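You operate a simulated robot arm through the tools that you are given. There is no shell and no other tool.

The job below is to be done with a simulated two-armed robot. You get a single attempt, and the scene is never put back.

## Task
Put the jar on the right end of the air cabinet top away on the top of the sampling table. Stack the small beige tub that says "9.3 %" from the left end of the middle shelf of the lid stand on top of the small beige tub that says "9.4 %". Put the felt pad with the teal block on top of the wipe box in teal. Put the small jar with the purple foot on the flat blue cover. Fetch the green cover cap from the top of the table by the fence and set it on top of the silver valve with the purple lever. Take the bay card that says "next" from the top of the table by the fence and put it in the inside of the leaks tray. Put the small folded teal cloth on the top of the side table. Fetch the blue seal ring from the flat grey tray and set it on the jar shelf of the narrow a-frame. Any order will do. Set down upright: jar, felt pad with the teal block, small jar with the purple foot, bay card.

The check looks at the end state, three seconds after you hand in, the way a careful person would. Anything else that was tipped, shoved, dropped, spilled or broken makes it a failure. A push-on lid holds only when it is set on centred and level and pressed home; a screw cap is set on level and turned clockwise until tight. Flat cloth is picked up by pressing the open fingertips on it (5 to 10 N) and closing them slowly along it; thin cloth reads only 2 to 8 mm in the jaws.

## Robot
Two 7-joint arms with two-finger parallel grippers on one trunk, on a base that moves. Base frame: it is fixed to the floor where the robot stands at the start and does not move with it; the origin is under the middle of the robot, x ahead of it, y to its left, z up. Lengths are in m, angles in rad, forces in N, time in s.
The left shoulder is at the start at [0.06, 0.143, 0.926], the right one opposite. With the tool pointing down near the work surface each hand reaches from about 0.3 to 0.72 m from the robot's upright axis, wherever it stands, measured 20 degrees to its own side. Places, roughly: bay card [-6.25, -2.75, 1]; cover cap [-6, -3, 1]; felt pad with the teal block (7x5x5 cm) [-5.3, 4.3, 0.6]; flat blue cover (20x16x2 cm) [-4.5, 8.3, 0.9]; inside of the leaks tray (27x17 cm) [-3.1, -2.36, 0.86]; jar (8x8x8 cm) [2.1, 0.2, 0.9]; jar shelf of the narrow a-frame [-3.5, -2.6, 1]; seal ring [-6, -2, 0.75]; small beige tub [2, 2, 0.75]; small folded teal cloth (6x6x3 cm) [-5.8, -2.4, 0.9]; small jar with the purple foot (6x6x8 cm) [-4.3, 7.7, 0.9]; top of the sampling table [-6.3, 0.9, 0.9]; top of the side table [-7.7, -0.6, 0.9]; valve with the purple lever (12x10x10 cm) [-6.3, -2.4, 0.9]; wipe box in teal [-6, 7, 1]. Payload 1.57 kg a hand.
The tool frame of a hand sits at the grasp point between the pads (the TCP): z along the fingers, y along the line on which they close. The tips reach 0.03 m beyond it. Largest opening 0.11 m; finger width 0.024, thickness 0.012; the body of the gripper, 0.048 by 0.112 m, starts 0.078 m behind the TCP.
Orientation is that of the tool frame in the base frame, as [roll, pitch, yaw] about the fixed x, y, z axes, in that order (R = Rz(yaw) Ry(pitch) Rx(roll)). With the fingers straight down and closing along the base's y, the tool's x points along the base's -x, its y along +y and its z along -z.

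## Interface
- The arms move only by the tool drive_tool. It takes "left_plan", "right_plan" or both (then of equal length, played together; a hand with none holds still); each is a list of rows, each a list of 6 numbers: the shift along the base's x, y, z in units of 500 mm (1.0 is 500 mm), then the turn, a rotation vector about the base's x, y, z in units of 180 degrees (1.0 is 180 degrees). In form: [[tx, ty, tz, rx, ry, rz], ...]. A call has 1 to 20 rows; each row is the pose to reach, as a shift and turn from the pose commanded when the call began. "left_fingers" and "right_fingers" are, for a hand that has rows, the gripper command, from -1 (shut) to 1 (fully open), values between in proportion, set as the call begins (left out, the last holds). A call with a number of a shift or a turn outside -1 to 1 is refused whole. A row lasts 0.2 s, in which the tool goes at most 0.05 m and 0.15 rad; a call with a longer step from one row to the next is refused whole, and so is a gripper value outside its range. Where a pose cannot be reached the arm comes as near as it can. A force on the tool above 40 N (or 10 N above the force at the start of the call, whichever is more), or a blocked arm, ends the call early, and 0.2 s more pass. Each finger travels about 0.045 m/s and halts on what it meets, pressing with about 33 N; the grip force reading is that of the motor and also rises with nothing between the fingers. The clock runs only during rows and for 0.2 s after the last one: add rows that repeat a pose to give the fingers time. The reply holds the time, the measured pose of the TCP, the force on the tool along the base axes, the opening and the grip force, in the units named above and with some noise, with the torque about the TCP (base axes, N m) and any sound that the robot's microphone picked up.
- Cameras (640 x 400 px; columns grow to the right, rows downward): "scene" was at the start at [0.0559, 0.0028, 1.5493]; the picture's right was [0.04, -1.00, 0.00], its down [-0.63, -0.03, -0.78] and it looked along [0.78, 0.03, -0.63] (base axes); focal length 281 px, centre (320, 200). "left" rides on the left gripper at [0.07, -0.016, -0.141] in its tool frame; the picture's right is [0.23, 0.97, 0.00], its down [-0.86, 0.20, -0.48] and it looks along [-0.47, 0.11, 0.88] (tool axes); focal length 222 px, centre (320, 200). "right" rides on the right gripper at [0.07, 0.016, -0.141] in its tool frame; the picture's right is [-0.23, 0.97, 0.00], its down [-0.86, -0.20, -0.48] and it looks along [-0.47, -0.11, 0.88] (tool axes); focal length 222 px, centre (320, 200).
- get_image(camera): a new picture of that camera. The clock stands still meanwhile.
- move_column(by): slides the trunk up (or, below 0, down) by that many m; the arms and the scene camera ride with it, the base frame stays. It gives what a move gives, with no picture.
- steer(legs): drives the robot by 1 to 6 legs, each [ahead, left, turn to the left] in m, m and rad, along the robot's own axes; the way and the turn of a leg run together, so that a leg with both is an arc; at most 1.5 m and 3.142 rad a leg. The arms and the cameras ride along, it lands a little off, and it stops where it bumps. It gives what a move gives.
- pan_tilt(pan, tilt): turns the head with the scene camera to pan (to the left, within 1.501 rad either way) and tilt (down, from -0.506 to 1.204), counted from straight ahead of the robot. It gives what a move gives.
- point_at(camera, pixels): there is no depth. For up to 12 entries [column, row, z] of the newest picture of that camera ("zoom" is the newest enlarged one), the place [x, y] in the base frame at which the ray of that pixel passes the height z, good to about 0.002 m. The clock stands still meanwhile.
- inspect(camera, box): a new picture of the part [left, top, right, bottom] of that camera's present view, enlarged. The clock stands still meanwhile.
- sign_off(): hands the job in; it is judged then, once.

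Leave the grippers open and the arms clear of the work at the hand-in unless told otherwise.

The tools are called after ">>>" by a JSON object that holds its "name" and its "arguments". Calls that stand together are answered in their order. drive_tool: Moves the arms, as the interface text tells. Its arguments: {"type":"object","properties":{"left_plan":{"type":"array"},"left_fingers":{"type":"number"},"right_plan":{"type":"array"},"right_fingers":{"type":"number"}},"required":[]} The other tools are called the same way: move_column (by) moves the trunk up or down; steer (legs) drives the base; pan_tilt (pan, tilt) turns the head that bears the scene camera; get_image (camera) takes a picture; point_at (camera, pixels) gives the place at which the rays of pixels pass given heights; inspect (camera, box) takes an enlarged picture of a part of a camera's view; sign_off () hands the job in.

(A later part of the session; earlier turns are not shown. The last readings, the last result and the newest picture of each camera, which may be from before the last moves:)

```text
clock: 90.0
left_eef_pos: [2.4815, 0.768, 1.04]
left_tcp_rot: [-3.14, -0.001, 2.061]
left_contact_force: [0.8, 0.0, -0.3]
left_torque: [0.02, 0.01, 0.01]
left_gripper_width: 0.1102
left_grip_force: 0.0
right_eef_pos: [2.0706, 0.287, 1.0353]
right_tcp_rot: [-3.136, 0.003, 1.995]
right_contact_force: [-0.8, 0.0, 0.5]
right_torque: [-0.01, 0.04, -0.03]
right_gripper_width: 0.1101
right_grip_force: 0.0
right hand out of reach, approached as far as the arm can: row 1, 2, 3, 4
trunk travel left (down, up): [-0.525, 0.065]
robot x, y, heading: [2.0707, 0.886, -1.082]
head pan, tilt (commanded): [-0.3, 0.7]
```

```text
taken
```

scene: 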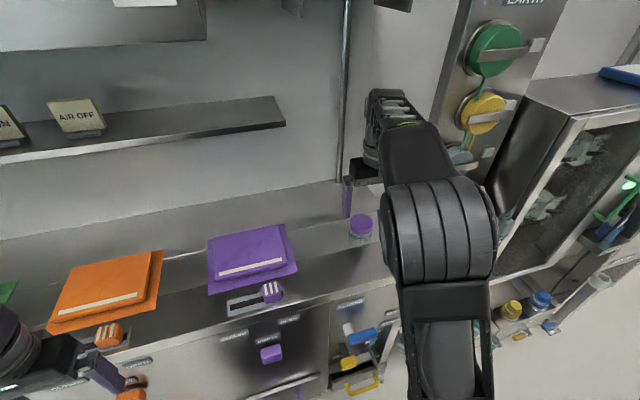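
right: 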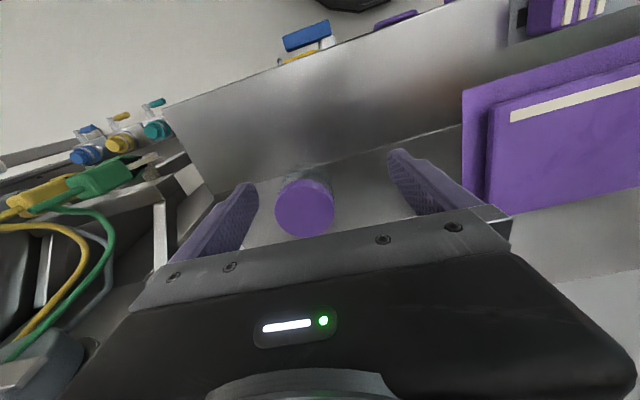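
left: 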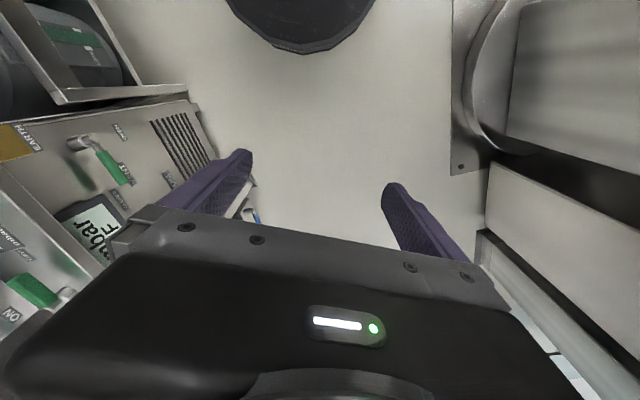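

Jar is 6 cm beyond reach for a straight-down hand. I tilt the right hand 30° forward (fingers pointing ahead-down), which extends the reach, and go to a pre-grasp at (2.040,0.277,1.02).

>>> {"name": "drive_tool", "arguments": {"right_plan": [[-0.012, -0.004, 0, -0.0245, -0.0131, 0], [-0.024, -0.008, 0, -0.049, -0.0261, 0], [-0.036, -0.012, 0, -0.0735, -0.0392, 0], [-0.048, -0.015, 0, -0.098, -0.0523, 0], [-0.06, -0.018, 0, -0.1225, -0.0653, 0], [-0.061, -0.021, -0.015, -0.147, -0.0784, 0], [-0.061, -0.021, -0.03, -0.147, -0.0784, 0]]}}

>>> {"name": "get_image", "arguments": {"camera": "right"}}

```text
clock: 91.6
left_eef_pos: [2.4821, 0.7668, 1.04]
left_tcp_rot: [3.139, 0.0, 2.06]
left_contact_force: [0.1, 0.0, 0.2]
left_torque: [-0.01, 0.03, -0.02]
left_gripper_width: 0.1098
left_grip_force: 0.0
right_eef_pos: [2.0447, 0.2767, 1.0192]
right_tcp_rot: [3.108, 0.524, 1.985]
right_contact_force: [0.7, 0.2, -0.7]
right_torque: [0.02, -0.01, -0.02]
right_gripper_width: 0.11
right_grip_force: 0.0
trunk travel left (down, up): [-0.525, 0.065]
robot x, y, heading: [2.0733, 0.8891, -1.083]
head pan, tilt (commanded): [-0.3, 0.7]
```

```text
taken
```

right: 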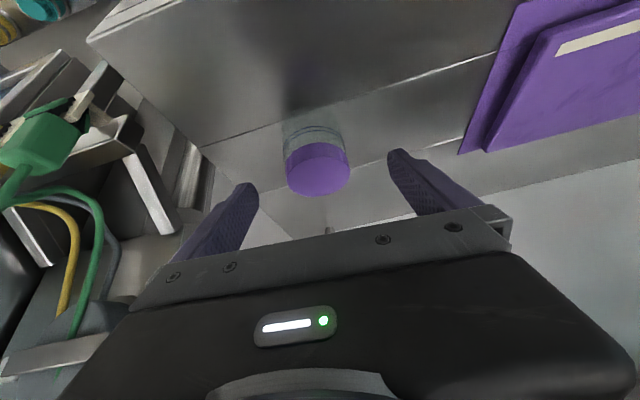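

Reached the pre-grasp. I check the lid's place from this tilted view before advancing.

>>> {"name": "inspect", "arguments": {"camera": "right", "box": [230, 90, 430, 220]}}

```text
3.08 times, centred on (330, 155) of right
```

zoom: 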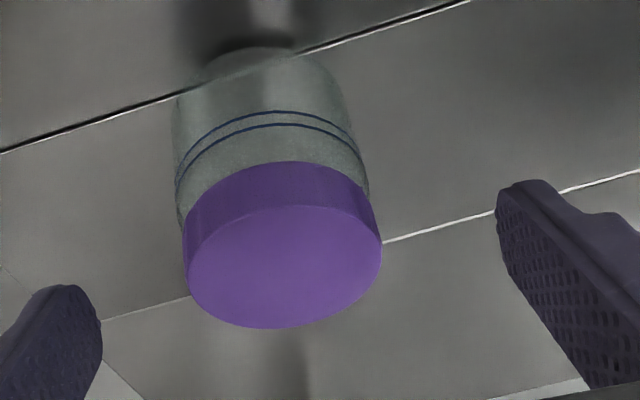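

>>> {"name": "point_at", "arguments": {"camera": "zoom", "pixels": [[284, 263, 0.964], [284, 263, 0.97], [284, 263, 0.975], [187, 255, 0.966], [381, 245, 0.966], [245, 48, 0.884], [245, 48, 0.89]]}}

```text
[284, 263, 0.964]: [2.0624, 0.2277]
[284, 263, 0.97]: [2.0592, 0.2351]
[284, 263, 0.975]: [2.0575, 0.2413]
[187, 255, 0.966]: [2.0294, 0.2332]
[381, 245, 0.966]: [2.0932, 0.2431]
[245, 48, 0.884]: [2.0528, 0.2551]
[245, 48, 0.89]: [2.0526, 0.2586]
```

Jar centre ≈(2.064,0.230). I advance along the finger direction to straddle it at z 0.925.

>>> {"name": "drive_tool", "arguments": {"right_plan": [[0.008, -0.019, -0.038, 0, 0, 0], [0.0155, -0.037, -0.075, 0, 0, 0], [0.023, -0.056, -0.113, 0, 0, 0], [0.031, -0.075, -0.15, 0, 0, 0], [0.0386, -0.0934, -0.188, 0, 0, 0], [0.0386, -0.0934, -0.188, 0, 0, 0]]}}

>>> {"name": "get_image", "arguments": {"camera": "right"}}

>>> {"name": "inspect", "arguments": {"camera": "scene", "box": [310, 180, 430, 260]}}

```text
clock: 93.0
left_eef_pos: [2.4821, 0.7671, 1.0393]
left_tcp_rot: [3.141, -0.001, 2.06]
left_contact_force: [0.4, -0.7, 0.3]
left_torque: [0.0, 0.0, -0.02]
left_gripper_width: 0.1101
left_grip_force: 0.1
right_eef_pos: [2.0624, 0.2329, 0.9348]
right_tcp_rot: [3.108, 0.524, 1.984]
right_contact_force: [0.2, -0.2, -0.7]
right_torque: [0.0, -0.01, -0.05]
right_gripper_width: 0.1099
right_grip_force: 0.0
right hand out of reach, approached as far as the arm can: row 5, 6
trunk travel left (down, up): [-0.525, 0.065]
robot x, y, heading: [2.0715, 0.8839, -1.085]
head pan, tilt (commanded): [-0.3, 0.7]
```

```text
taken
```

right: 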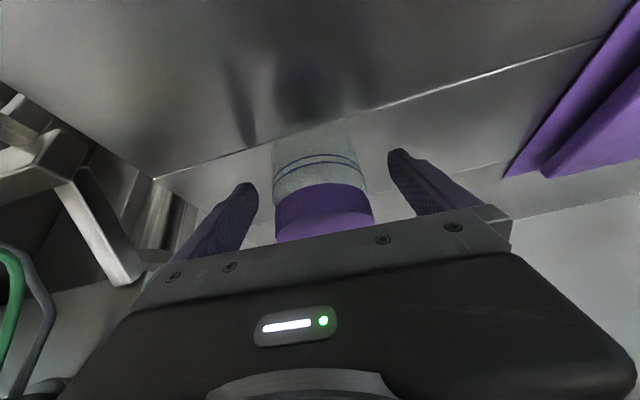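

```text
5.00 times, centred on (370, 220) of scene
```

zoom: 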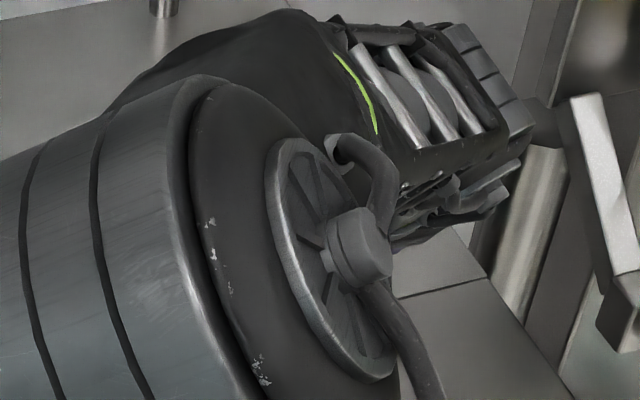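

The hand stopped 1 cm high at its reach limit; nothing touched. I lower the trunk 1.2 cm to bring the pads onto the glass below the lid.

>>> {"name": "move_column", "arguments": {"by": -0.013}}

>>> {"name": "get_image", "arguments": {"camera": "right"}}

```text
clock: 93.6
left_eef_pos: [2.4815, 0.768, 1.0274]
left_tcp_rot: [3.142, 0.0, 2.061]
left_contact_force: [-0.4, -0.4, 0.2]
left_torque: [0.02, 0.03, -0.04]
left_gripper_width: 0.1101
left_grip_force: 0.1
right_eef_pos: [2.0602, 0.2328, 0.9235]
right_tcp_rot: [3.107, 0.524, 1.983]
right_contact_force: [0.2, 0.5, -0.8]
right_torque: [0.0, 0.0, -0.03]
right_gripper_width: 0.1097
right_grip_force: 0.1
trunk travel left (down, up): [-0.512, 0.078]
robot x, y, heading: [2.0711, 0.886, -1.078]
head pan, tilt (commanded): [-0.3, 0.7]
```

```text
taken
```

right: 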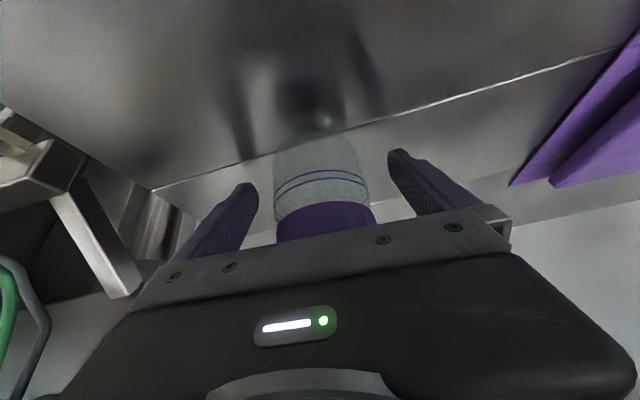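

Pads are level with the glass. I close.

>>> {"name": "drive_tool", "arguments": {"right_plan": [[0, 0, 0, 0, 0, 0], [0, 0, 0, 0, 0, 0], [0, 0, 0, 0, 0, 0], [0, 0, 0, 0, 0, 0], [0, 0, 0, 0, 0, 0], [0, 0, 0, 0, 0, 0], [0, 0, 0, 0, 0, 0]], "right_fingers": -1}}

>>> {"name": "get_image", "arguments": {"camera": "right"}}

```text
clock: 95.2
left_eef_pos: [2.4818, 0.7673, 1.0269]
left_tcp_rot: [3.141, 0.0, 2.063]
left_contact_force: [0.3, 1.0, 0.4]
left_torque: [0.06, 0.0, 0.03]
left_gripper_width: 0.1102
left_grip_force: 0.2
right_eef_pos: [2.0605, 0.2332, 0.9232]
right_tcp_rot: [3.109, 0.523, 1.985]
right_contact_force: [-1.9, -1.6, 5.7]
right_torque: [-0.23, 0.28, -0.02]
right_gripper_width: 0.0702
right_grip_force: 32.9
trunk travel left (down, up): [-0.512, 0.078]
robot x, y, heading: [2.0721, 0.8906, -1.085]
head pan, tilt (commanded): [-0.3, 0.7]
```

```text
taken
```

right: 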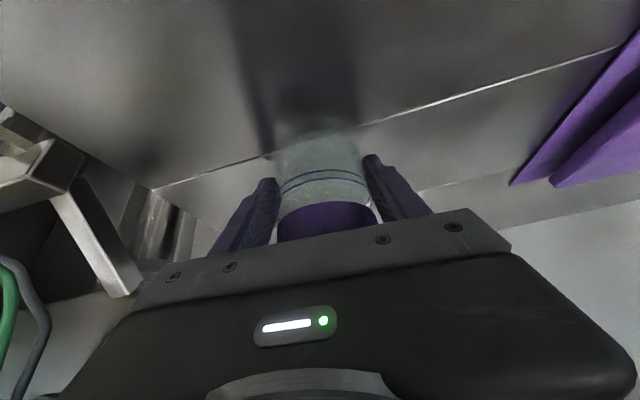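

Gripped at 0.070 m. I lift with the trunk, 7 cm straight up.

>>> {"name": "move_column", "arguments": {"by": 0.07}}

>>> {"name": "get_image", "arguments": {"camera": "right"}}

>>> {"name": "get_image", "arguments": {"camera": "scene"}}

```text
clock: 96.3
left_eef_pos: [2.4805, 0.7681, 1.0962]
left_tcp_rot: [-3.141, 0.0, 2.06]
left_contact_force: [0.5, 0.1, -1.0]
left_torque: [-0.03, -0.01, -0.05]
left_gripper_width: 0.1099
left_grip_force: 0.1
right_eef_pos: [2.0611, 0.2327, 0.9922]
right_tcp_rot: [3.108, 0.519, 1.986]
right_contact_force: [-0.8, -0.3, -2.6]
right_torque: [0.02, 0.01, 0.0]
right_gripper_width: 0.0703
right_grip_force: 32.7
trunk travel left (down, up): [-0.582, 0.008]
robot x, y, heading: [2.0674, 0.8872, -1.081]
head pan, tilt (commanded): [-0.3, 0.7]
```

```text
taken
```

right: 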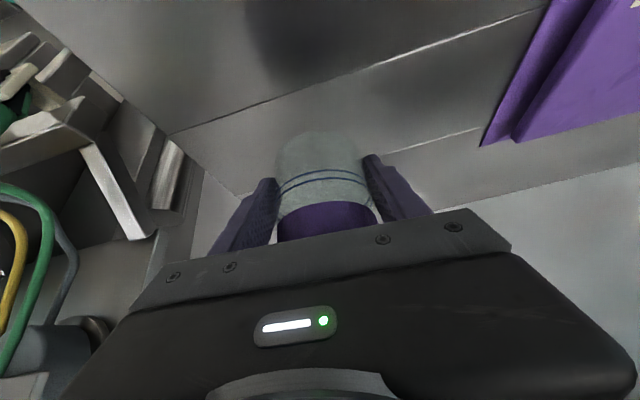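

```text
taken
```

scene: 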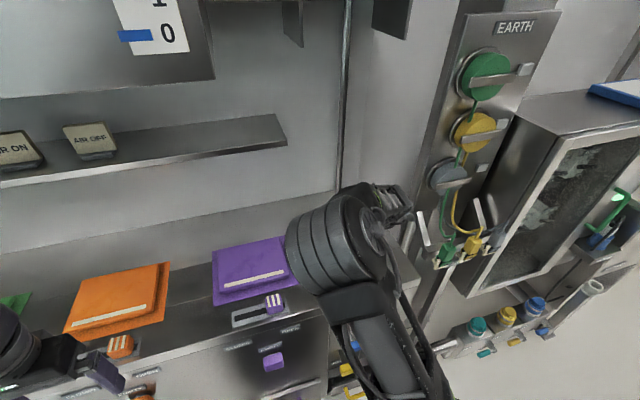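

Jar is up, upright, about 0.26 kg. I back away 0.27 m from the cabinet, then pull the jar in 12 cm closer.

>>> {"name": "steer", "arguments": {"legs": [[-0.27, 0, 0]]}}

>>> {"name": "drive_tool", "arguments": {"right_plan": [[-0.028, 0.053, 0, 0, 0, 0], [-0.056, 0.106, 0, 0, 0, 0], [-0.085, 0.159, 0, 0, 0, 0], [-0.113, 0.212, 0, 0, 0, 0], [-0.113, 0.212, 0, 0, 0, 0]]}}

>>> {"name": "get_image", "arguments": {"camera": "scene"}}

```text
clock: 98.2
left_eef_pos: [2.3533, 1.0061, 1.097]
left_tcp_rot: [-3.141, 0.0, 2.056]
left_contact_force: [-0.4, 0.2, 0.4]
left_torque: [-0.02, 0.03, 0.02]
left_gripper_width: 0.1099
left_grip_force: 0.0
right_eef_pos: [1.9316, 0.4745, 0.9939]
right_tcp_rot: [3.108, 0.522, 1.98]
right_contact_force: [0.3, 0.2, -1.9]
right_torque: [0.02, 0.02, 0.01]
right_gripper_width: 0.0701
right_grip_force: 33.0
trunk travel left (down, up): [-0.582, 0.008]
robot x, y, heading: [1.9444, 1.1268, -1.087]
head pan, tilt (commanded): [-0.3, 0.7]
```

```text
clock: 99.4
left_eef_pos: [2.3544, 1.006, 1.0963]
left_tcp_rot: [-3.141, 0.001, 2.058]
left_contact_force: [-0.2, -1.2, -0.4]
left_torque: [-0.01, 0.0, 0.02]
left_gripper_width: 0.11
left_grip_force: 0.0
right_eef_pos: [1.8756, 0.5804, 0.9926]
right_tcp_rot: [3.108, 0.522, 1.982]
right_contact_force: [0.4, 0.9, -2.0]
right_torque: [0.01, 0.03, 0.02]
right_gripper_width: 0.0703
right_grip_force: 33.7
trunk travel left (down, up): [-0.582, 0.008]
robot x, y, heading: [1.9451, 1.1246, -1.08]
head pan, tilt (commanded): [-0.3, 0.7]
```

```text
taken
```

scene: 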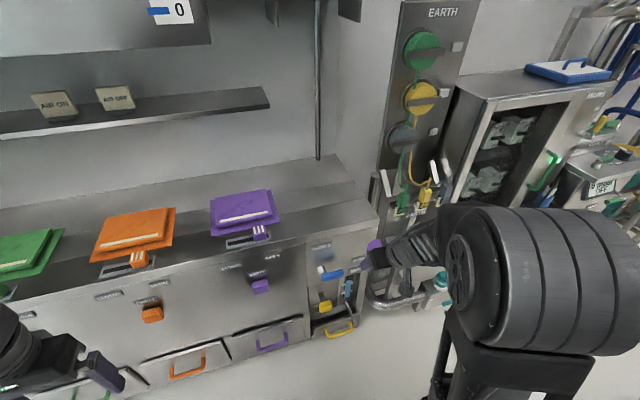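

I turn right 1.56 rad to face back down the corridor.

>>> {"name": "steer", "arguments": {"legs": [[0, 0, -1.563]]}}

>>> {"name": "pan_tilt", "arguments": {"pan": 0.0, "tilt": 0.35}}

>>> {"name": "get_image", "arguments": {"camera": "scene"}}

```text
clock: 103.7
left_eef_pos: [1.8072, 0.7235, 1.097]
left_tcp_rot: [3.139, 0.0, 0.448]
left_contact_force: [-0.5, 0.7, 0.1]
left_torque: [-0.03, -0.02, 0.06]
left_gripper_width: 0.1102
left_grip_force: 0.0
right_eef_pos: [1.3992, 1.2151, 0.991]
right_tcp_rot: [3.109, 0.523, 0.374]
right_contact_force: [0.5, 0.2, -3.3]
right_torque: [-0.05, 0.01, 0.0]
right_gripper_width: 0.0702
right_grip_force: 33.1
trunk travel left (down, up): [-0.582, 0.008]
robot x, y, heading: [1.9427, 1.1287, -2.697]
head pan, tilt (commanded): [-0.3, 0.7]
```

```text
clock: 104.5
left_eef_pos: [1.8089, 0.7234, 1.0979]
left_tcp_rot: [3.141, 0.0, 0.448]
left_contact_force: [0.0, -0.6, 0.1]
left_torque: [-0.02, -0.01, 0.0]
left_gripper_width: 0.1102
left_grip_force: 0.0
right_eef_pos: [1.3988, 1.2164, 0.9925]
right_tcp_rot: [3.108, 0.523, 0.376]
right_contact_force: [0.3, 0.1, -3.2]
right_torque: [-0.01, -0.02, 0.0]
right_gripper_width: 0.0703
right_grip_force: 33.1
trunk travel left (down, up): [-0.582, 0.008]
robot x, y, heading: [1.9413, 1.127, -2.69]
head pan, tilt (commanded): [0.0, 0.351]
```

```text
taken
```

scene: 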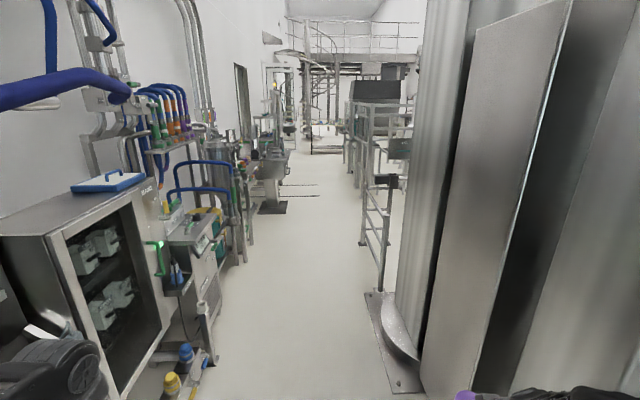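

The corridor runs straight back. I zoom in on its far end.

>>> {"name": "inspect", "arguments": {"camera": "scene", "box": [220, 20, 440, 240]}}

>>> {"name": "point_at", "arguments": {"camera": "scene", "pixels": [[366, 293, 0], [395, 393, 0], [213, 360, 0], [205, 395, 0], [380, 290, 0], [243, 265, 0], [280, 200, 0], [262, 207, 0], [363, 240, 0], [345, 172, 0], [320, 197, 0]]}}

```text
1.82 times, centred on (330, 130) of scene
```

zoom: 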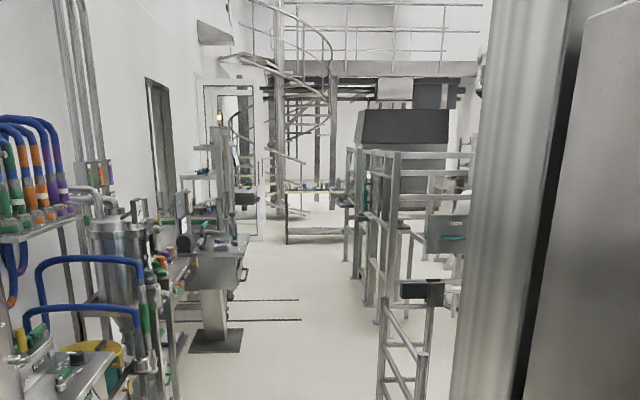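

```text
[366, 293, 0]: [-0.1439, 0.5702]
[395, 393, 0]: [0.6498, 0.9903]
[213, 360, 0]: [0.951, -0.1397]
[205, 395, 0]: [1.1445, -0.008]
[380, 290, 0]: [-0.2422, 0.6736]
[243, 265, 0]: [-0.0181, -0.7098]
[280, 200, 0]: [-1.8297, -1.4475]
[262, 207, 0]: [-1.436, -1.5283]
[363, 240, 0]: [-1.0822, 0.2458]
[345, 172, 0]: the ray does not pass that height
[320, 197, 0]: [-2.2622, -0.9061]
```

Corridor is clear between v≈−0.58 and +0.56. I straighten by 0.046 rad and drive back in two legs.

>>> {"name": "steer", "arguments": {"legs": [[0, 0, 0.046], [1.4, 0.05, 0], [0.9, 0, 0]]}}

>>> {"name": "get_image", "arguments": {"camera": "scene"}}

```text
clock: 116.3
left_eef_pos: [-0.1911, -0.4103, 1.0978]
left_tcp_rot: [3.14, 0.0, 0.491]
left_contact_force: [0.3, 0.5, 0.5]
left_torque: [0.03, -0.03, 0.02]
left_gripper_width: 0.11
left_grip_force: 0.1
right_eef_pos: [-0.6189, 0.0651, 0.9908]
right_tcp_rot: [3.109, 0.524, 0.413]
right_contact_force: [-0.9, 0.2, -2.1]
right_torque: [0.03, -0.03, 0.02]
right_gripper_width: 0.0703
right_grip_force: 32.9
trunk travel left (down, up): [-0.582, 0.008]
robot x, y, heading: [-0.0735, 0.0009, -2.649]
head pan, tilt (commanded): [0.0, 0.351]
```

```text
taken
```

scene: 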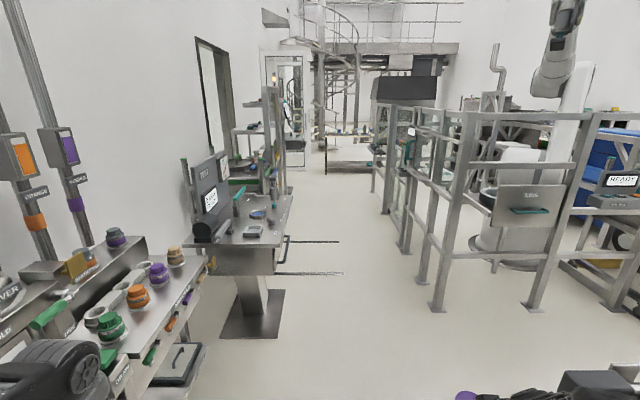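

A fenced robot cell is on the right, a TEST desk on the left with two dark lines on the floor by it at (310,258). I zoom there and at the far part.

>>> {"name": "inspect", "arguments": {"camera": "scene", "box": [180, 130, 380, 350]}}

>>> {"name": "inspect", "arguments": {"camera": "scene", "box": [200, 60, 420, 200]}}

>>> {"name": "point_at", "arguments": {"camera": "scene", "pixels": [[277, 338, 0], [284, 290, 0], [338, 241, 0], [342, 273, 0], [437, 308, 0], [420, 284, 0], [404, 255, 0], [384, 215, 0], [325, 174, 0]]}}

```text
1.82 times, centred on (280, 240) of scene
```

zoom: 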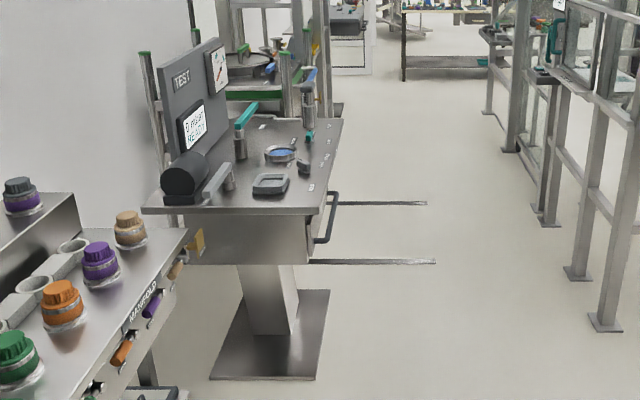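

```text
2.86 times, centred on (310, 130) of scene
```

zoom: 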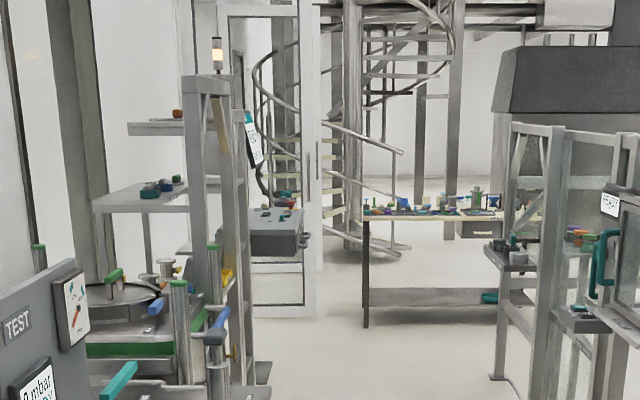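

```text
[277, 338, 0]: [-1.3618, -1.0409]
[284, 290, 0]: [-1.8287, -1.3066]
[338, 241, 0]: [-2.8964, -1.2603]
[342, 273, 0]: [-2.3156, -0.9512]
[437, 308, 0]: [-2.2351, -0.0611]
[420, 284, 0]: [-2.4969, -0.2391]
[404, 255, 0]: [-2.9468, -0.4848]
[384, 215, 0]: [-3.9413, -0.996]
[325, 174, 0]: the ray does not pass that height
```

The two dark strips on the floor end near v≈0.27, so I plan to pass to their right (fence feet at v≈1.0). I first bring the jar hand 16 cm inward so it stays clear of the fence.

>>> {"name": "drive_tool", "arguments": {"right_plan": [[0.038, -0.07, 0, 0, 0, 0], [0.076, -0.141, 0, 0, 0, 0], [0.113, -0.211, 0, 0, 0, 0], [0.151, -0.282, 0, 0, 0, 0], [0.151, -0.282, 0, 0, 0, 0]]}}

>>> {"name": "steer", "arguments": {"legs": [[0.9, -0.3, 0]]}}

>>> {"name": "pan_tilt", "arguments": {"pan": 0.0, "tilt": 0.6}}

>>> {"name": "get_image", "arguments": {"camera": "scene"}}

```text
clock: 117.5
left_eef_pos: [-0.1909, -0.4092, 1.0966]
left_tcp_rot: [-3.141, 0.0, 0.49]
left_contact_force: [0.6, 0.4, -0.8]
left_torque: [-0.05, -0.02, 0.03]
left_gripper_width: 0.1099
left_grip_force: 0.0
right_eef_pos: [-0.5424, -0.0742, 0.9892]
right_tcp_rot: [3.108, 0.523, 0.414]
right_contact_force: [-1.0, 0.3, -2.6]
right_torque: [0.03, 0.01, 0.0]
right_gripper_width: 0.0697
right_grip_force: 32.4
trunk travel left (down, up): [-0.582, 0.008]
robot x, y, heading: [-0.0711, 0.0014, -2.649]
head pan, tilt (commanded): [0.0, 0.351]
```

```text
clock: 122.5
left_eef_pos: [-1.1154, -0.5775, 1.0967]
left_tcp_rot: [-3.141, 0.0, 0.512]
left_contact_force: [-0.5, 0.2, 0.6]
left_torque: [-0.02, 0.0, -0.02]
left_gripper_width: 0.1099
left_grip_force: 0.1
right_eef_pos: [-1.4737, -0.2514, 0.9903]
right_tcp_rot: [3.109, 0.522, 0.434]
right_contact_force: [-1.0, -0.5, -2.8]
right_torque: [0.03, -0.04, 0.02]
right_gripper_width: 0.0704
right_grip_force: 32.9
trunk travel left (down, up): [-0.582, 0.008]
robot x, y, heading: [-1.0036, -0.1674, -2.633]
head pan, tilt (commanded): [0.0, 0.351]
```

```text
clock: 123.2
left_eef_pos: [-1.1145, -0.5787, 1.0959]
left_tcp_rot: [3.141, -0.001, 0.512]
left_contact_force: [0.8, -0.5, -0.7]
left_torque: [-0.01, -0.01, 0.0]
left_gripper_width: 0.1101
left_grip_force: 0.0
right_eef_pos: [-1.4726, -0.2506, 0.9907]
right_tcp_rot: [3.109, 0.523, 0.435]
right_contact_force: [-0.8, -0.2, -2.5]
right_torque: [0.01, 0.0, 0.01]
right_gripper_width: 0.0701
right_grip_force: 32.9
trunk travel left (down, up): [-0.582, 0.008]
robot x, y, heading: [-1.0048, -0.1698, -2.631]
head pan, tilt (commanded): [0.0, 0.6]
```

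```text
taken
```

scene: 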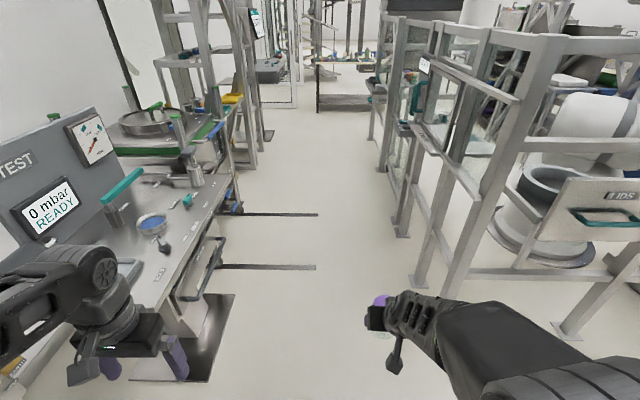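

I zoom on the strips to tell whether they are flat on the floor.

>>> {"name": "inspect", "arguments": {"camera": "scene", "box": [190, 195, 350, 295]}}

>>> {"name": "point_at", "arguments": {"camera": "scene", "pixels": [[317, 215, 0], [315, 267, 0], [235, 294, 0], [222, 265, 0], [415, 285, 0], [400, 233, 0], [270, 135, 0], [236, 212, 0.0], [396, 235, 0]]}}

```text
4.00 times, centred on (270, 245) of scene
```

zoom: 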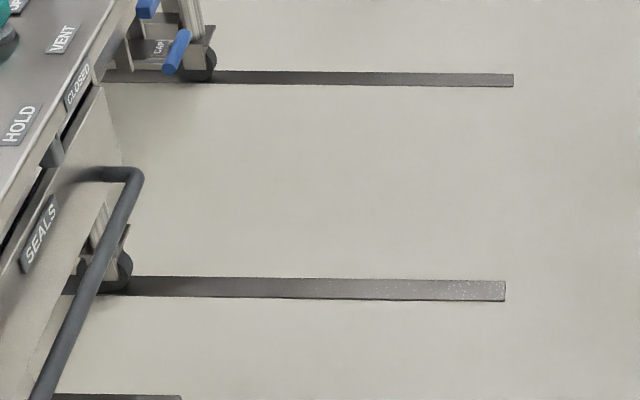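

```text
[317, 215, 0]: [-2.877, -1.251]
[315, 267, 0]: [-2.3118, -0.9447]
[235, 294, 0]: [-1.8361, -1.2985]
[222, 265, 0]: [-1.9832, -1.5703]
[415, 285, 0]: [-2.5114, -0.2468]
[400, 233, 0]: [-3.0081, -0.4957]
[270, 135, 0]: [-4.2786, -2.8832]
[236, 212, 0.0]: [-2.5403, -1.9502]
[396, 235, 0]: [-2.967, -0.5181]
```

They are flat wheel tracks for the trolley. I stay to their right: ahead 0.5 and right 0.2, then check clearance of my right elbow to the fence.

>>> {"name": "steer", "arguments": {"legs": [[0.5, -0.2, -0.012]]}}

>>> {"name": "pan_tilt", "arguments": {"pan": -1.0, "tilt": 0.7}}

>>> {"name": "get_image", "arguments": {"camera": "scene"}}

```text
clock: 126.3
left_eef_pos: [-1.6434, -0.6536, 1.0967]
left_tcp_rot: [3.141, 0.001, 0.522]
left_contact_force: [-0.7, -0.4, 1.2]
left_torque: [0.04, 0.01, -0.01]
left_gripper_width: 0.11
left_grip_force: 0.1
right_eef_pos: [-2.0071, -0.3286, 0.9893]
right_tcp_rot: [3.108, 0.522, 0.447]
right_contact_force: [-0.7, -0.1, -3.4]
right_torque: [-0.01, -0.05, -0.04]
right_gripper_width: 0.07
right_grip_force: 33.6
trunk travel left (down, up): [-0.582, 0.008]
robot x, y, heading: [-1.5402, -0.2416, -2.617]
head pan, tilt (commanded): [0.0, 0.6]
```

```text
clock: 127.6
left_eef_pos: [-1.6434, -0.6521, 1.0962]
left_tcp_rot: [-3.141, -0.001, 0.522]
left_contact_force: [0.1, 0.3, 0.0]
left_torque: [0.0, 0.0, -0.02]
left_gripper_width: 0.1098
left_grip_force: 0.1
right_eef_pos: [-2.0067, -0.3301, 0.9909]
right_tcp_rot: [3.11, 0.524, 0.447]
right_contact_force: [0.1, 0.0, -3.3]
right_torque: [0.02, -0.03, 0.05]
right_gripper_width: 0.07
right_grip_force: 33.6
trunk travel left (down, up): [-0.582, 0.008]
robot x, y, heading: [-1.5359, -0.2406, -2.62]
head pan, tilt (commanded): [-1.0, 0.7]
```

```text
taken
```

scene: 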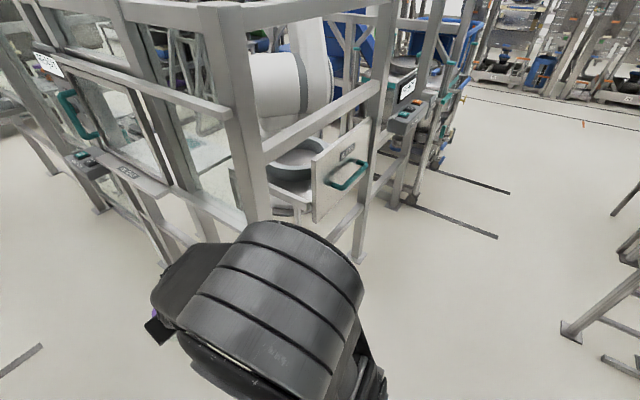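

The elbow has room. There is also an open passage to the right (+v) here for later. I continue down the corridor 1.4 m, straightening slightly.

>>> {"name": "steer", "arguments": {"legs": [[0, 0, -0.027], [1.3, -0.02, 0]]}}

>>> {"name": "pan_tilt", "arguments": {"pan": 0.0, "tilt": 0.45}}

>>> {"name": "get_image", "arguments": {"camera": "scene"}}

```text
clock: 134.5
left_eef_pos: [-2.8371, -1.2312, 1.0972]
left_tcp_rot: [3.141, -0.001, 0.462]
left_contact_force: [-0.2, 0.2, -0.3]
left_torque: [-0.02, -0.01, 0.0]
left_gripper_width: 0.1101
left_grip_force: 0.1
right_eef_pos: [-3.1805, -0.8847, 0.9896]
right_tcp_rot: [3.11, 0.522, 0.385]
right_contact_force: [0.6, -0.3, -2.3]
right_torque: [0.02, -0.04, -0.03]
right_gripper_width: 0.0699
right_grip_force: 33.1
trunk travel left (down, up): [-0.582, 0.008]
robot x, y, heading: [-2.7053, -0.8255, -2.675]
head pan, tilt (commanded): [-1.0, 0.7]
```

```text
clock: 135.8
left_eef_pos: [-2.8371, -1.2308, 1.096]
left_tcp_rot: [-3.14, 0.0, 0.462]
left_contact_force: [0.3, 0.1, 0.6]
left_torque: [0.0, 0.01, -0.03]
left_gripper_width: 0.1103
left_grip_force: 0.1
right_eef_pos: [-3.1801, -0.884, 0.9889]
right_tcp_rot: [3.107, 0.525, 0.385]
right_contact_force: [0.2, 0.1, -2.9]
right_torque: [0.01, -0.05, 0.0]
right_gripper_width: 0.07
right_grip_force: 32.9
trunk travel left (down, up): [-0.582, 0.008]
robot x, y, heading: [-2.7007, -0.827, -2.677]
head pan, tilt (commanded): [0.0, 0.45]
```

```text
taken
```

scene: 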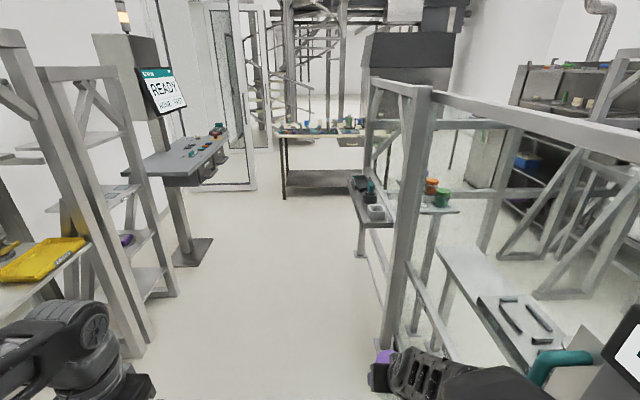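

A-frames with a yellow tray are on my left; the far table is ahead. I measure and zoom there.

>>> {"name": "point_at", "arguments": {"camera": "scene", "pixels": [[287, 198, 0], [138, 358, 0], [172, 298, 0], [190, 265, 0], [382, 360, 0], [362, 262, 0], [280, 137, 0.9], [358, 137, 0.9], [212, 240, 0]]}}

>>> {"name": "inspect", "arguments": {"camera": "scene", "box": [260, 90, 400, 200]}}

>>> {"name": "inspect", "arguments": {"camera": "scene", "box": [0, 60, 220, 360]}}

```text
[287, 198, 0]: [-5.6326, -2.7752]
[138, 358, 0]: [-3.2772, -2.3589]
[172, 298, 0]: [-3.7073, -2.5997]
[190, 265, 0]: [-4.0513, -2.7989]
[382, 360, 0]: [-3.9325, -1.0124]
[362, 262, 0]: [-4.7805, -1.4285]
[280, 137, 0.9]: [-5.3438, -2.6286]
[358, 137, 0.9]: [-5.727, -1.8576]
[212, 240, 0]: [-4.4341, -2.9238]
```

```text
3.64 times, centred on (330, 145) of scene
```

zoom: 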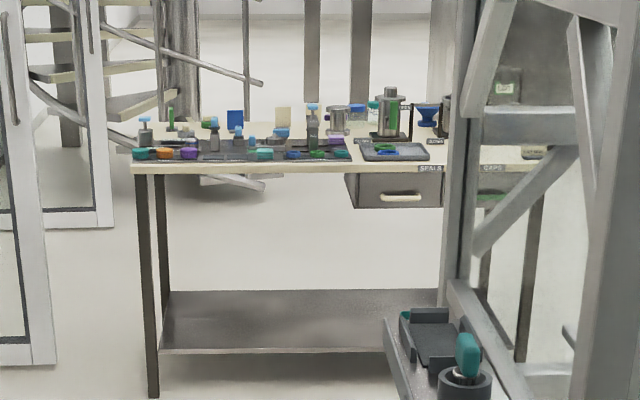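

```text
1.33 times, centred on (110, 210) of scene
```

zoom: 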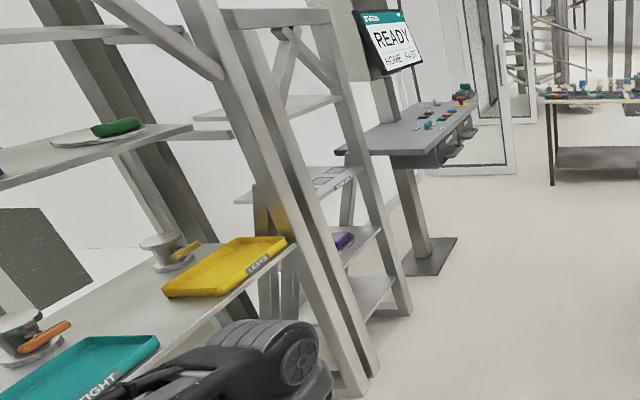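

The yellow LEAKS tray and teal TIGHT tray are on the wide frame, the narrow A-frame next to it. I continue ahead, shifting left 0.2 to the corridor centre.

>>> {"name": "steer", "arguments": {"legs": [[0, 0, 0.033], [1.3, 0.22, 0]]}}

>>> {"name": "pan_tilt", "arguments": {"pan": 0.0, "tilt": 0.45}}

>>> {"name": "get_image", "arguments": {"camera": "scene"}}

>>> {"name": "pan_tilt", "arguments": {"pan": -1.0, "tilt": 0.4}}

>>> {"name": "get_image", "arguments": {"camera": "scene"}}

```text
clock: 142.8
left_eef_pos: [-3.8293, -2.0797, 1.0972]
left_tcp_rot: [3.141, -0.001, 0.541]
left_contact_force: [0.1, -0.4, -0.5]
left_torque: [0.05, 0.0, 0.0]
left_gripper_width: 0.11
left_grip_force: 0.1
right_eef_pos: [-4.1965, -1.7618, 0.9901]
right_tcp_rot: [3.109, 0.521, 0.465]
right_contact_force: [-0.3, 0.1, -3.5]
right_torque: [0.01, -0.06, 0.01]
right_gripper_width: 0.07
right_grip_force: 32.8
trunk travel left (down, up): [-0.582, 0.008]
robot x, y, heading: [-3.7343, -1.6651, -2.6]
head pan, tilt (commanded): [0.0, 0.45]
```

```text
clock: 143.4
left_eef_pos: [-3.8287, -2.0793, 1.0972]
left_tcp_rot: [3.14, 0.0, 0.54]
left_contact_force: [0.1, -0.5, -0.4]
left_torque: [0.0, 0.03, 0.0]
left_gripper_width: 0.1101
left_grip_force: 0.0
right_eef_pos: [-4.198, -1.7627, 0.99]
right_tcp_rot: [3.108, 0.525, 0.465]
right_contact_force: [-0.5, -0.1, -2.9]
right_torque: [0.0, -0.02, -0.03]
right_gripper_width: 0.07
right_grip_force: 32.8
trunk travel left (down, up): [-0.582, 0.008]
robot x, y, heading: [-3.7311, -1.6655, -2.601]
head pan, tilt (commanded): [0.0, 0.45]
```

```text
taken
```

scene: 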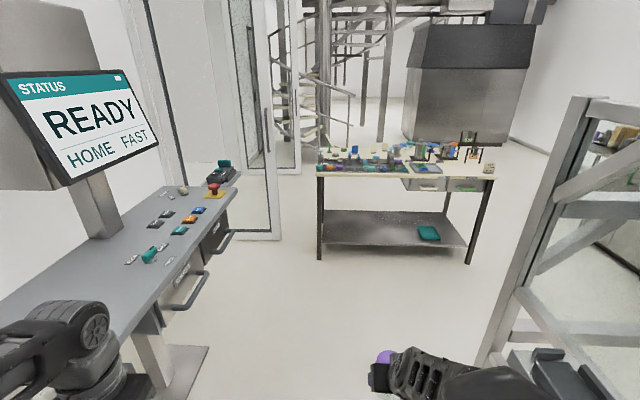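

```text
clock: 144.7
left_eef_pos: [-3.8273, -2.0808, 1.0969]
left_tcp_rot: [3.14, 0.0, 0.542]
left_contact_force: [0.1, 0.1, 0.5]
left_torque: [-0.01, 0.01, -0.01]
left_gripper_width: 0.1101
left_grip_force: 0.2
right_eef_pos: [-4.197, -1.7619, 0.9895]
right_tcp_rot: [3.107, 0.524, 0.465]
right_contact_force: [-0.1, 0.3, -2.9]
right_torque: [0.03, -0.03, 0.0]
right_gripper_width: 0.07
right_grip_force: 33.4
trunk travel left (down, up): [-0.582, 0.008]
robot x, y, heading: [-3.7321, -1.6624, -2.599]
head pan, tilt (commanded): [-1.0, 0.4]
```

```text
taken
```

scene: 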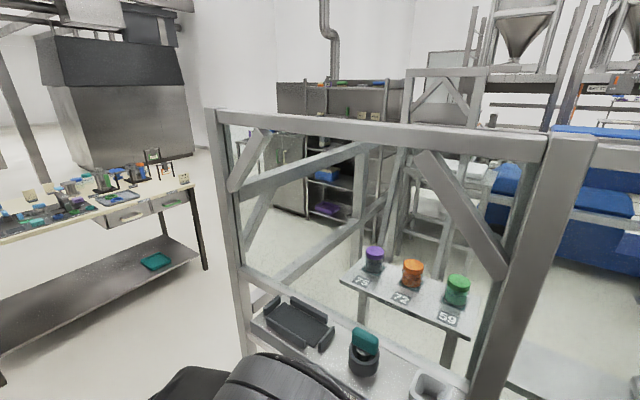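

The table ahead holds the parts. I drive 0.85 m closer and look at it in detail.

>>> {"name": "steer", "arguments": {"legs": [[0.0, 0, -0.045], [0.85, -0.1, 0]]}}

>>> {"name": "pan_tilt", "arguments": {"pan": -0.1, "tilt": 0.5}}

>>> {"name": "get_image", "arguments": {"camera": "scene"}}

>>> {"name": "inspect", "arguments": {"camera": "scene", "box": [210, 100, 420, 230]}}

```text
clock: 149.6
left_eef_pos: [-4.6297, -2.3939, 1.0967]
left_tcp_rot: [3.141, 0.0, 0.508]
left_contact_force: [-0.1, 0.5, 0.6]
left_torque: [0.01, -0.05, 0.02]
left_gripper_width: 0.11
left_grip_force: 0.1
right_eef_pos: [-4.9856, -2.0639, 0.99]
right_tcp_rot: [3.107, 0.521, 0.433]
right_contact_force: [0.1, -0.9, -2.4]
right_torque: [0.02, -0.08, 0.0]
right_gripper_width: 0.07
right_grip_force: 33.0
trunk travel left (down, up): [-0.582, 0.008]
robot x, y, heading: [-4.515, -1.983, -2.634]
head pan, tilt (commanded): [-1.0, 0.4]
```

```text
clock: 150.8
left_eef_pos: [-4.6292, -2.3944, 1.0965]
left_tcp_rot: [3.14, -0.001, 0.506]
left_contact_force: [0.6, 0.0, -0.4]
left_torque: [-0.02, 0.0, 0.02]
left_gripper_width: 0.11
left_grip_force: 0.1
right_eef_pos: [-4.9855, -2.0635, 0.9892]
right_tcp_rot: [3.108, 0.525, 0.431]
right_contact_force: [0.4, -0.7, -2.8]
right_torque: [0.0, -0.04, 0.0]
right_gripper_width: 0.0702
right_grip_force: 32.7
trunk travel left (down, up): [-0.582, 0.008]
robot x, y, heading: [-4.5109, -1.9813, -2.64]
head pan, tilt (commanded): [-0.099, 0.499]
```

```text
taken
```

scene: 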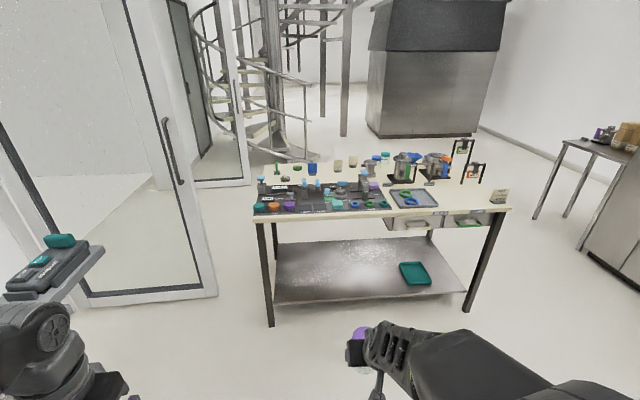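

```text
3.05 times, centred on (315, 165) of scene
```

zoom: 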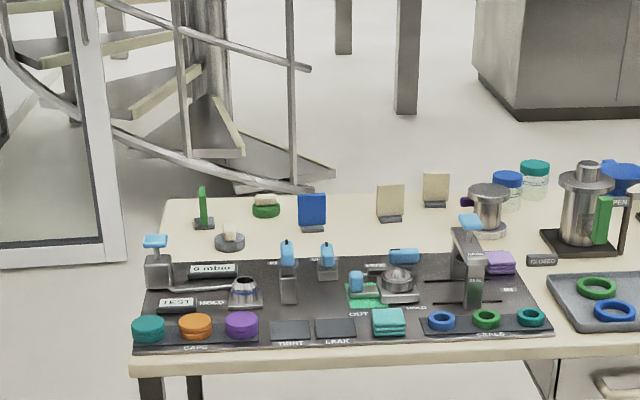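

The table shows caps, rings, a teal folded cloth, cards, valves. The right hand is occupied with the jar, so I look right for the way to the sampling table.

>>> {"name": "pan_tilt", "arguments": {"pan": -0.8, "tilt": 0.35}}

>>> {"name": "get_image", "arguments": {"camera": "scene"}}

>>> {"name": "pan_tilt", "arguments": {"pan": -1.4, "tilt": 0.35}}

>>> {"name": "get_image", "arguments": {"camera": "scene"}}

```text
clock: 151.8
left_eef_pos: [-4.6285, -2.3941, 1.097]
left_tcp_rot: [3.14, 0.001, 0.507]
left_contact_force: [1.2, 0.1, 0.3]
left_torque: [0.01, -0.03, -0.01]
left_gripper_width: 0.1101
left_grip_force: 0.1
right_eef_pos: [-4.9856, -2.0633, 0.9896]
right_tcp_rot: [3.11, 0.524, 0.431]
right_contact_force: [-0.1, 0.9, -3.5]
right_torque: [0.04, -0.05, -0.02]
right_gripper_width: 0.0701
right_grip_force: 33.0
trunk travel left (down, up): [-0.582, 0.008]
robot x, y, heading: [-4.5144, -1.9814, -2.638]
head pan, tilt (commanded): [-0.799, 0.351]
```

```text
taken
```

scene: 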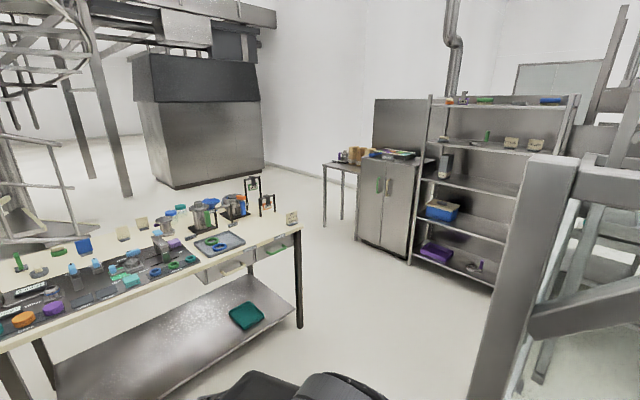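

```text
clock: 152.8
left_eef_pos: [-4.6279, -2.3935, 1.096]
left_tcp_rot: [3.141, 0.001, 0.508]
left_contact_force: [0.2, 0.0, -0.8]
left_torque: [0.0, -0.04, -0.01]
left_gripper_width: 0.1097
left_grip_force: 0.2
right_eef_pos: [-4.9855, -2.0627, 0.9891]
right_tcp_rot: [3.108, 0.521, 0.431]
right_contact_force: [0.0, -0.5, -3.0]
right_torque: [0.02, -0.03, -0.02]
right_gripper_width: 0.0698
right_grip_force: 33.0
trunk travel left (down, up): [-0.582, 0.008]
robot x, y, heading: [-4.5111, -1.9823, -2.636]
head pan, tilt (commanded): [-1.4, 0.351]
```

```text
taken
```

scene: 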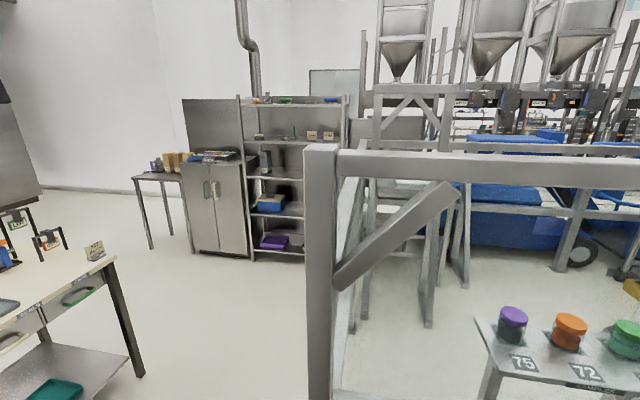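

There's a passage between the table's right end and the fence corner. I measure floor points in this view.

>>> {"name": "point_at", "arguments": {"camera": "scene", "pixels": [[250, 262, 0], [195, 252, 0], [150, 248, 0], [140, 376, 0], [428, 326, 0], [465, 286, 0], [305, 262, 0], [320, 398, 0], [310, 396, 0.2], [118, 262, 0.87], [350, 330, 0]]}}

>>> {"name": "pan_tilt", "arguments": {"pan": -1.3, "tilt": 0.8}}

>>> {"name": "get_image", "arguments": {"camera": "scene"}}

```text
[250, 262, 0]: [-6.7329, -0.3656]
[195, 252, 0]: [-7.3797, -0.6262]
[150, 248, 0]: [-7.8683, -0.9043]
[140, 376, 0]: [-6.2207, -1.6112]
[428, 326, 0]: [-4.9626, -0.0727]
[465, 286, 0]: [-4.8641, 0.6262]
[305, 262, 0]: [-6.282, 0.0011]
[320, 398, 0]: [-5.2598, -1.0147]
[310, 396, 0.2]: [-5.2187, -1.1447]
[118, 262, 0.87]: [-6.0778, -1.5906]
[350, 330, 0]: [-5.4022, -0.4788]
```

```text
clock: 153.8
left_eef_pos: [-4.6282, -2.3934, 1.0965]
left_tcp_rot: [-3.139, -0.001, 0.508]
left_contact_force: [0.4, 0.4, 0.5]
left_torque: [-0.02, 0.0, 0.01]
left_gripper_width: 0.1102
left_grip_force: 0.0
right_eef_pos: [-4.9853, -2.0637, 0.9898]
right_tcp_rot: [3.109, 0.524, 0.432]
right_contact_force: [-0.5, -0.8, -1.7]
right_torque: [0.0, -0.03, 0.0]
right_gripper_width: 0.07
right_grip_force: 33.4
trunk travel left (down, up): [-0.582, 0.008]
robot x, y, heading: [-4.5152, -1.9831, -2.635]
head pan, tilt (commanded): [-1.3, 0.799]
```

```text
taken
```

scene: 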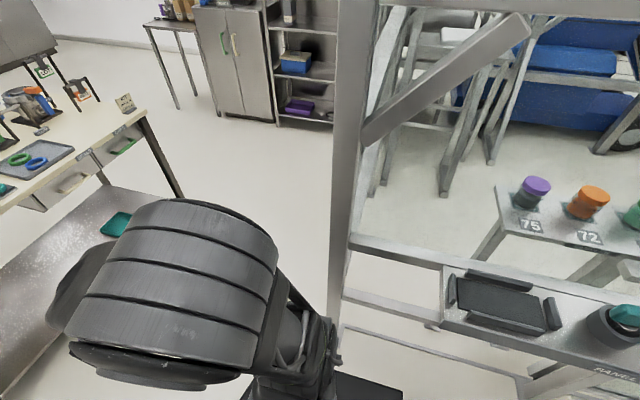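

>>> {"name": "point_at", "arguments": {"camera": "scene", "pixels": [[333, 325, 0], [333, 345, 0], [345, 330, 0], [182, 200, 0], [445, 195, 0], [345, 240, 0.45]]}}

>>> {"name": "pan_tilt", "arguments": {"pan": -1.5, "tilt": 1.1}}

>>> {"name": "get_image", "arguments": {"camera": "scene"}}

```text
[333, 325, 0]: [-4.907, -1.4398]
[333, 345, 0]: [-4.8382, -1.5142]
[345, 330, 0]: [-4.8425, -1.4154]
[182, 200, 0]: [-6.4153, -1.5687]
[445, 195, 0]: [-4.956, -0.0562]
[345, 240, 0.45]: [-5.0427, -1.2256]
```

```text
clock: 154.6
left_eef_pos: [-4.6282, -2.3937, 1.0964]
left_tcp_rot: [3.142, 0.0, 0.508]
left_contact_force: [0.2, 0.1, -0.3]
left_torque: [-0.02, 0.02, -0.01]
left_gripper_width: 0.1101
left_grip_force: 0.1
right_eef_pos: [-4.9844, -2.0644, 0.9905]
right_tcp_rot: [3.11, 0.524, 0.432]
right_contact_force: [0.6, 0.2, -3.1]
right_torque: [-0.01, -0.02, 0.0]
right_gripper_width: 0.0701
right_grip_force: 33.3
trunk travel left (down, up): [-0.582, 0.008]
robot x, y, heading: [-4.5139, -1.9821, -2.63]
head pan, tilt (commanded): [-1.499, 1.1]
```

```text
taken
```

scene: 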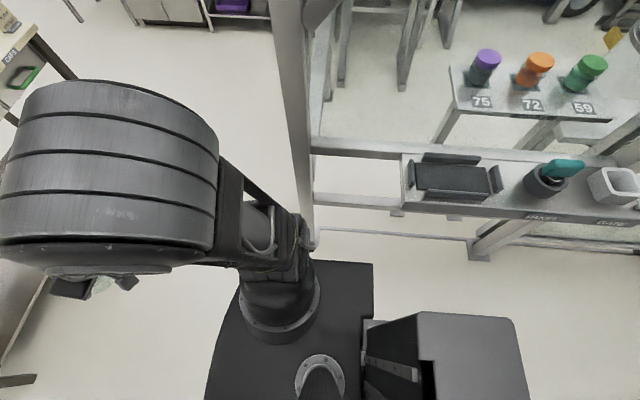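

>>> {"name": "point_at", "arguments": {"camera": "scene", "pixels": [[316, 247, 0], [372, 266, 0.3], [240, 275, 0.3], [372, 266, 0.2], [480, 258, 0], [525, 330, 0.35], [402, 162, 0.8]]}}

```text
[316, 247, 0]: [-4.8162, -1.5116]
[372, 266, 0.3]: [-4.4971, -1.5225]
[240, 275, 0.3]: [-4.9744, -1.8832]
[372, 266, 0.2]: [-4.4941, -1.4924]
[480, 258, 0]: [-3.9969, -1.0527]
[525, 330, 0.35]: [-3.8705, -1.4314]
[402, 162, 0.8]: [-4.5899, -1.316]
```

I now know the layout: fence corner foot at u≈−4.95, v≈0.97; shelves at v≈2.9. I drive 0.6 m ahead, then turn right to face +v.

>>> {"name": "steer", "arguments": {"legs": [[0.58, 0.0, 0], [0, 0, -1.57]]}}

>>> {"name": "pan_tilt", "arguments": {"pan": 0.0, "tilt": 0.4}}

>>> {"name": "get_image", "arguments": {"camera": "scene"}}

```text
clock: 161.7
left_eef_pos: [-5.4282, -2.1431, 1.0972]
left_tcp_rot: [3.141, -0.001, -1.074]
left_contact_force: [-0.4, 0.9, 0.0]
left_torque: [0.02, -0.03, 0.01]
left_gripper_width: 0.11
left_grip_force: 0.0
right_eef_pos: [-5.094, -1.7899, 0.9902]
right_tcp_rot: [3.109, 0.524, -1.149]
right_contact_force: [0.2, -0.1, -3.4]
right_torque: [-0.02, -0.03, -0.04]
right_gripper_width: 0.0699
right_grip_force: 32.8
trunk travel left (down, up): [-0.582, 0.008]
robot x, y, heading: [-5.0188, -2.2631, 2.069]
head pan, tilt (commanded): [-1.499, 1.1]
```

```text
clock: 163.3
left_eef_pos: [-5.4273, -2.1447, 1.0955]
left_tcp_rot: [-3.141, 0.0, -1.075]
left_contact_force: [0.4, 0.3, -1.1]
left_torque: [0.04, -0.01, -0.02]
left_gripper_width: 0.1098
left_grip_force: 0.0
right_eef_pos: [-5.0941, -1.7892, 0.9894]
right_tcp_rot: [3.11, 0.521, -1.15]
right_contact_force: [0.0, -0.3, -3.7]
right_torque: [-0.03, -0.02, -0.01]
right_gripper_width: 0.07
right_grip_force: 32.8
trunk travel left (down, up): [-0.582, 0.008]
robot x, y, heading: [-5.0164, -2.2614, 2.068]
head pan, tilt (commanded): [0.0, 0.4]
```

```text
taken
```

scene: 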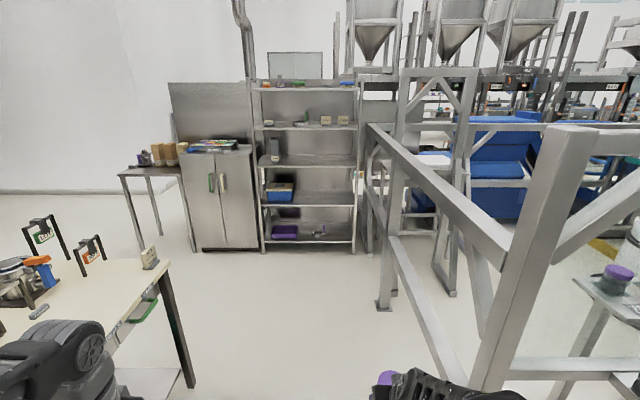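

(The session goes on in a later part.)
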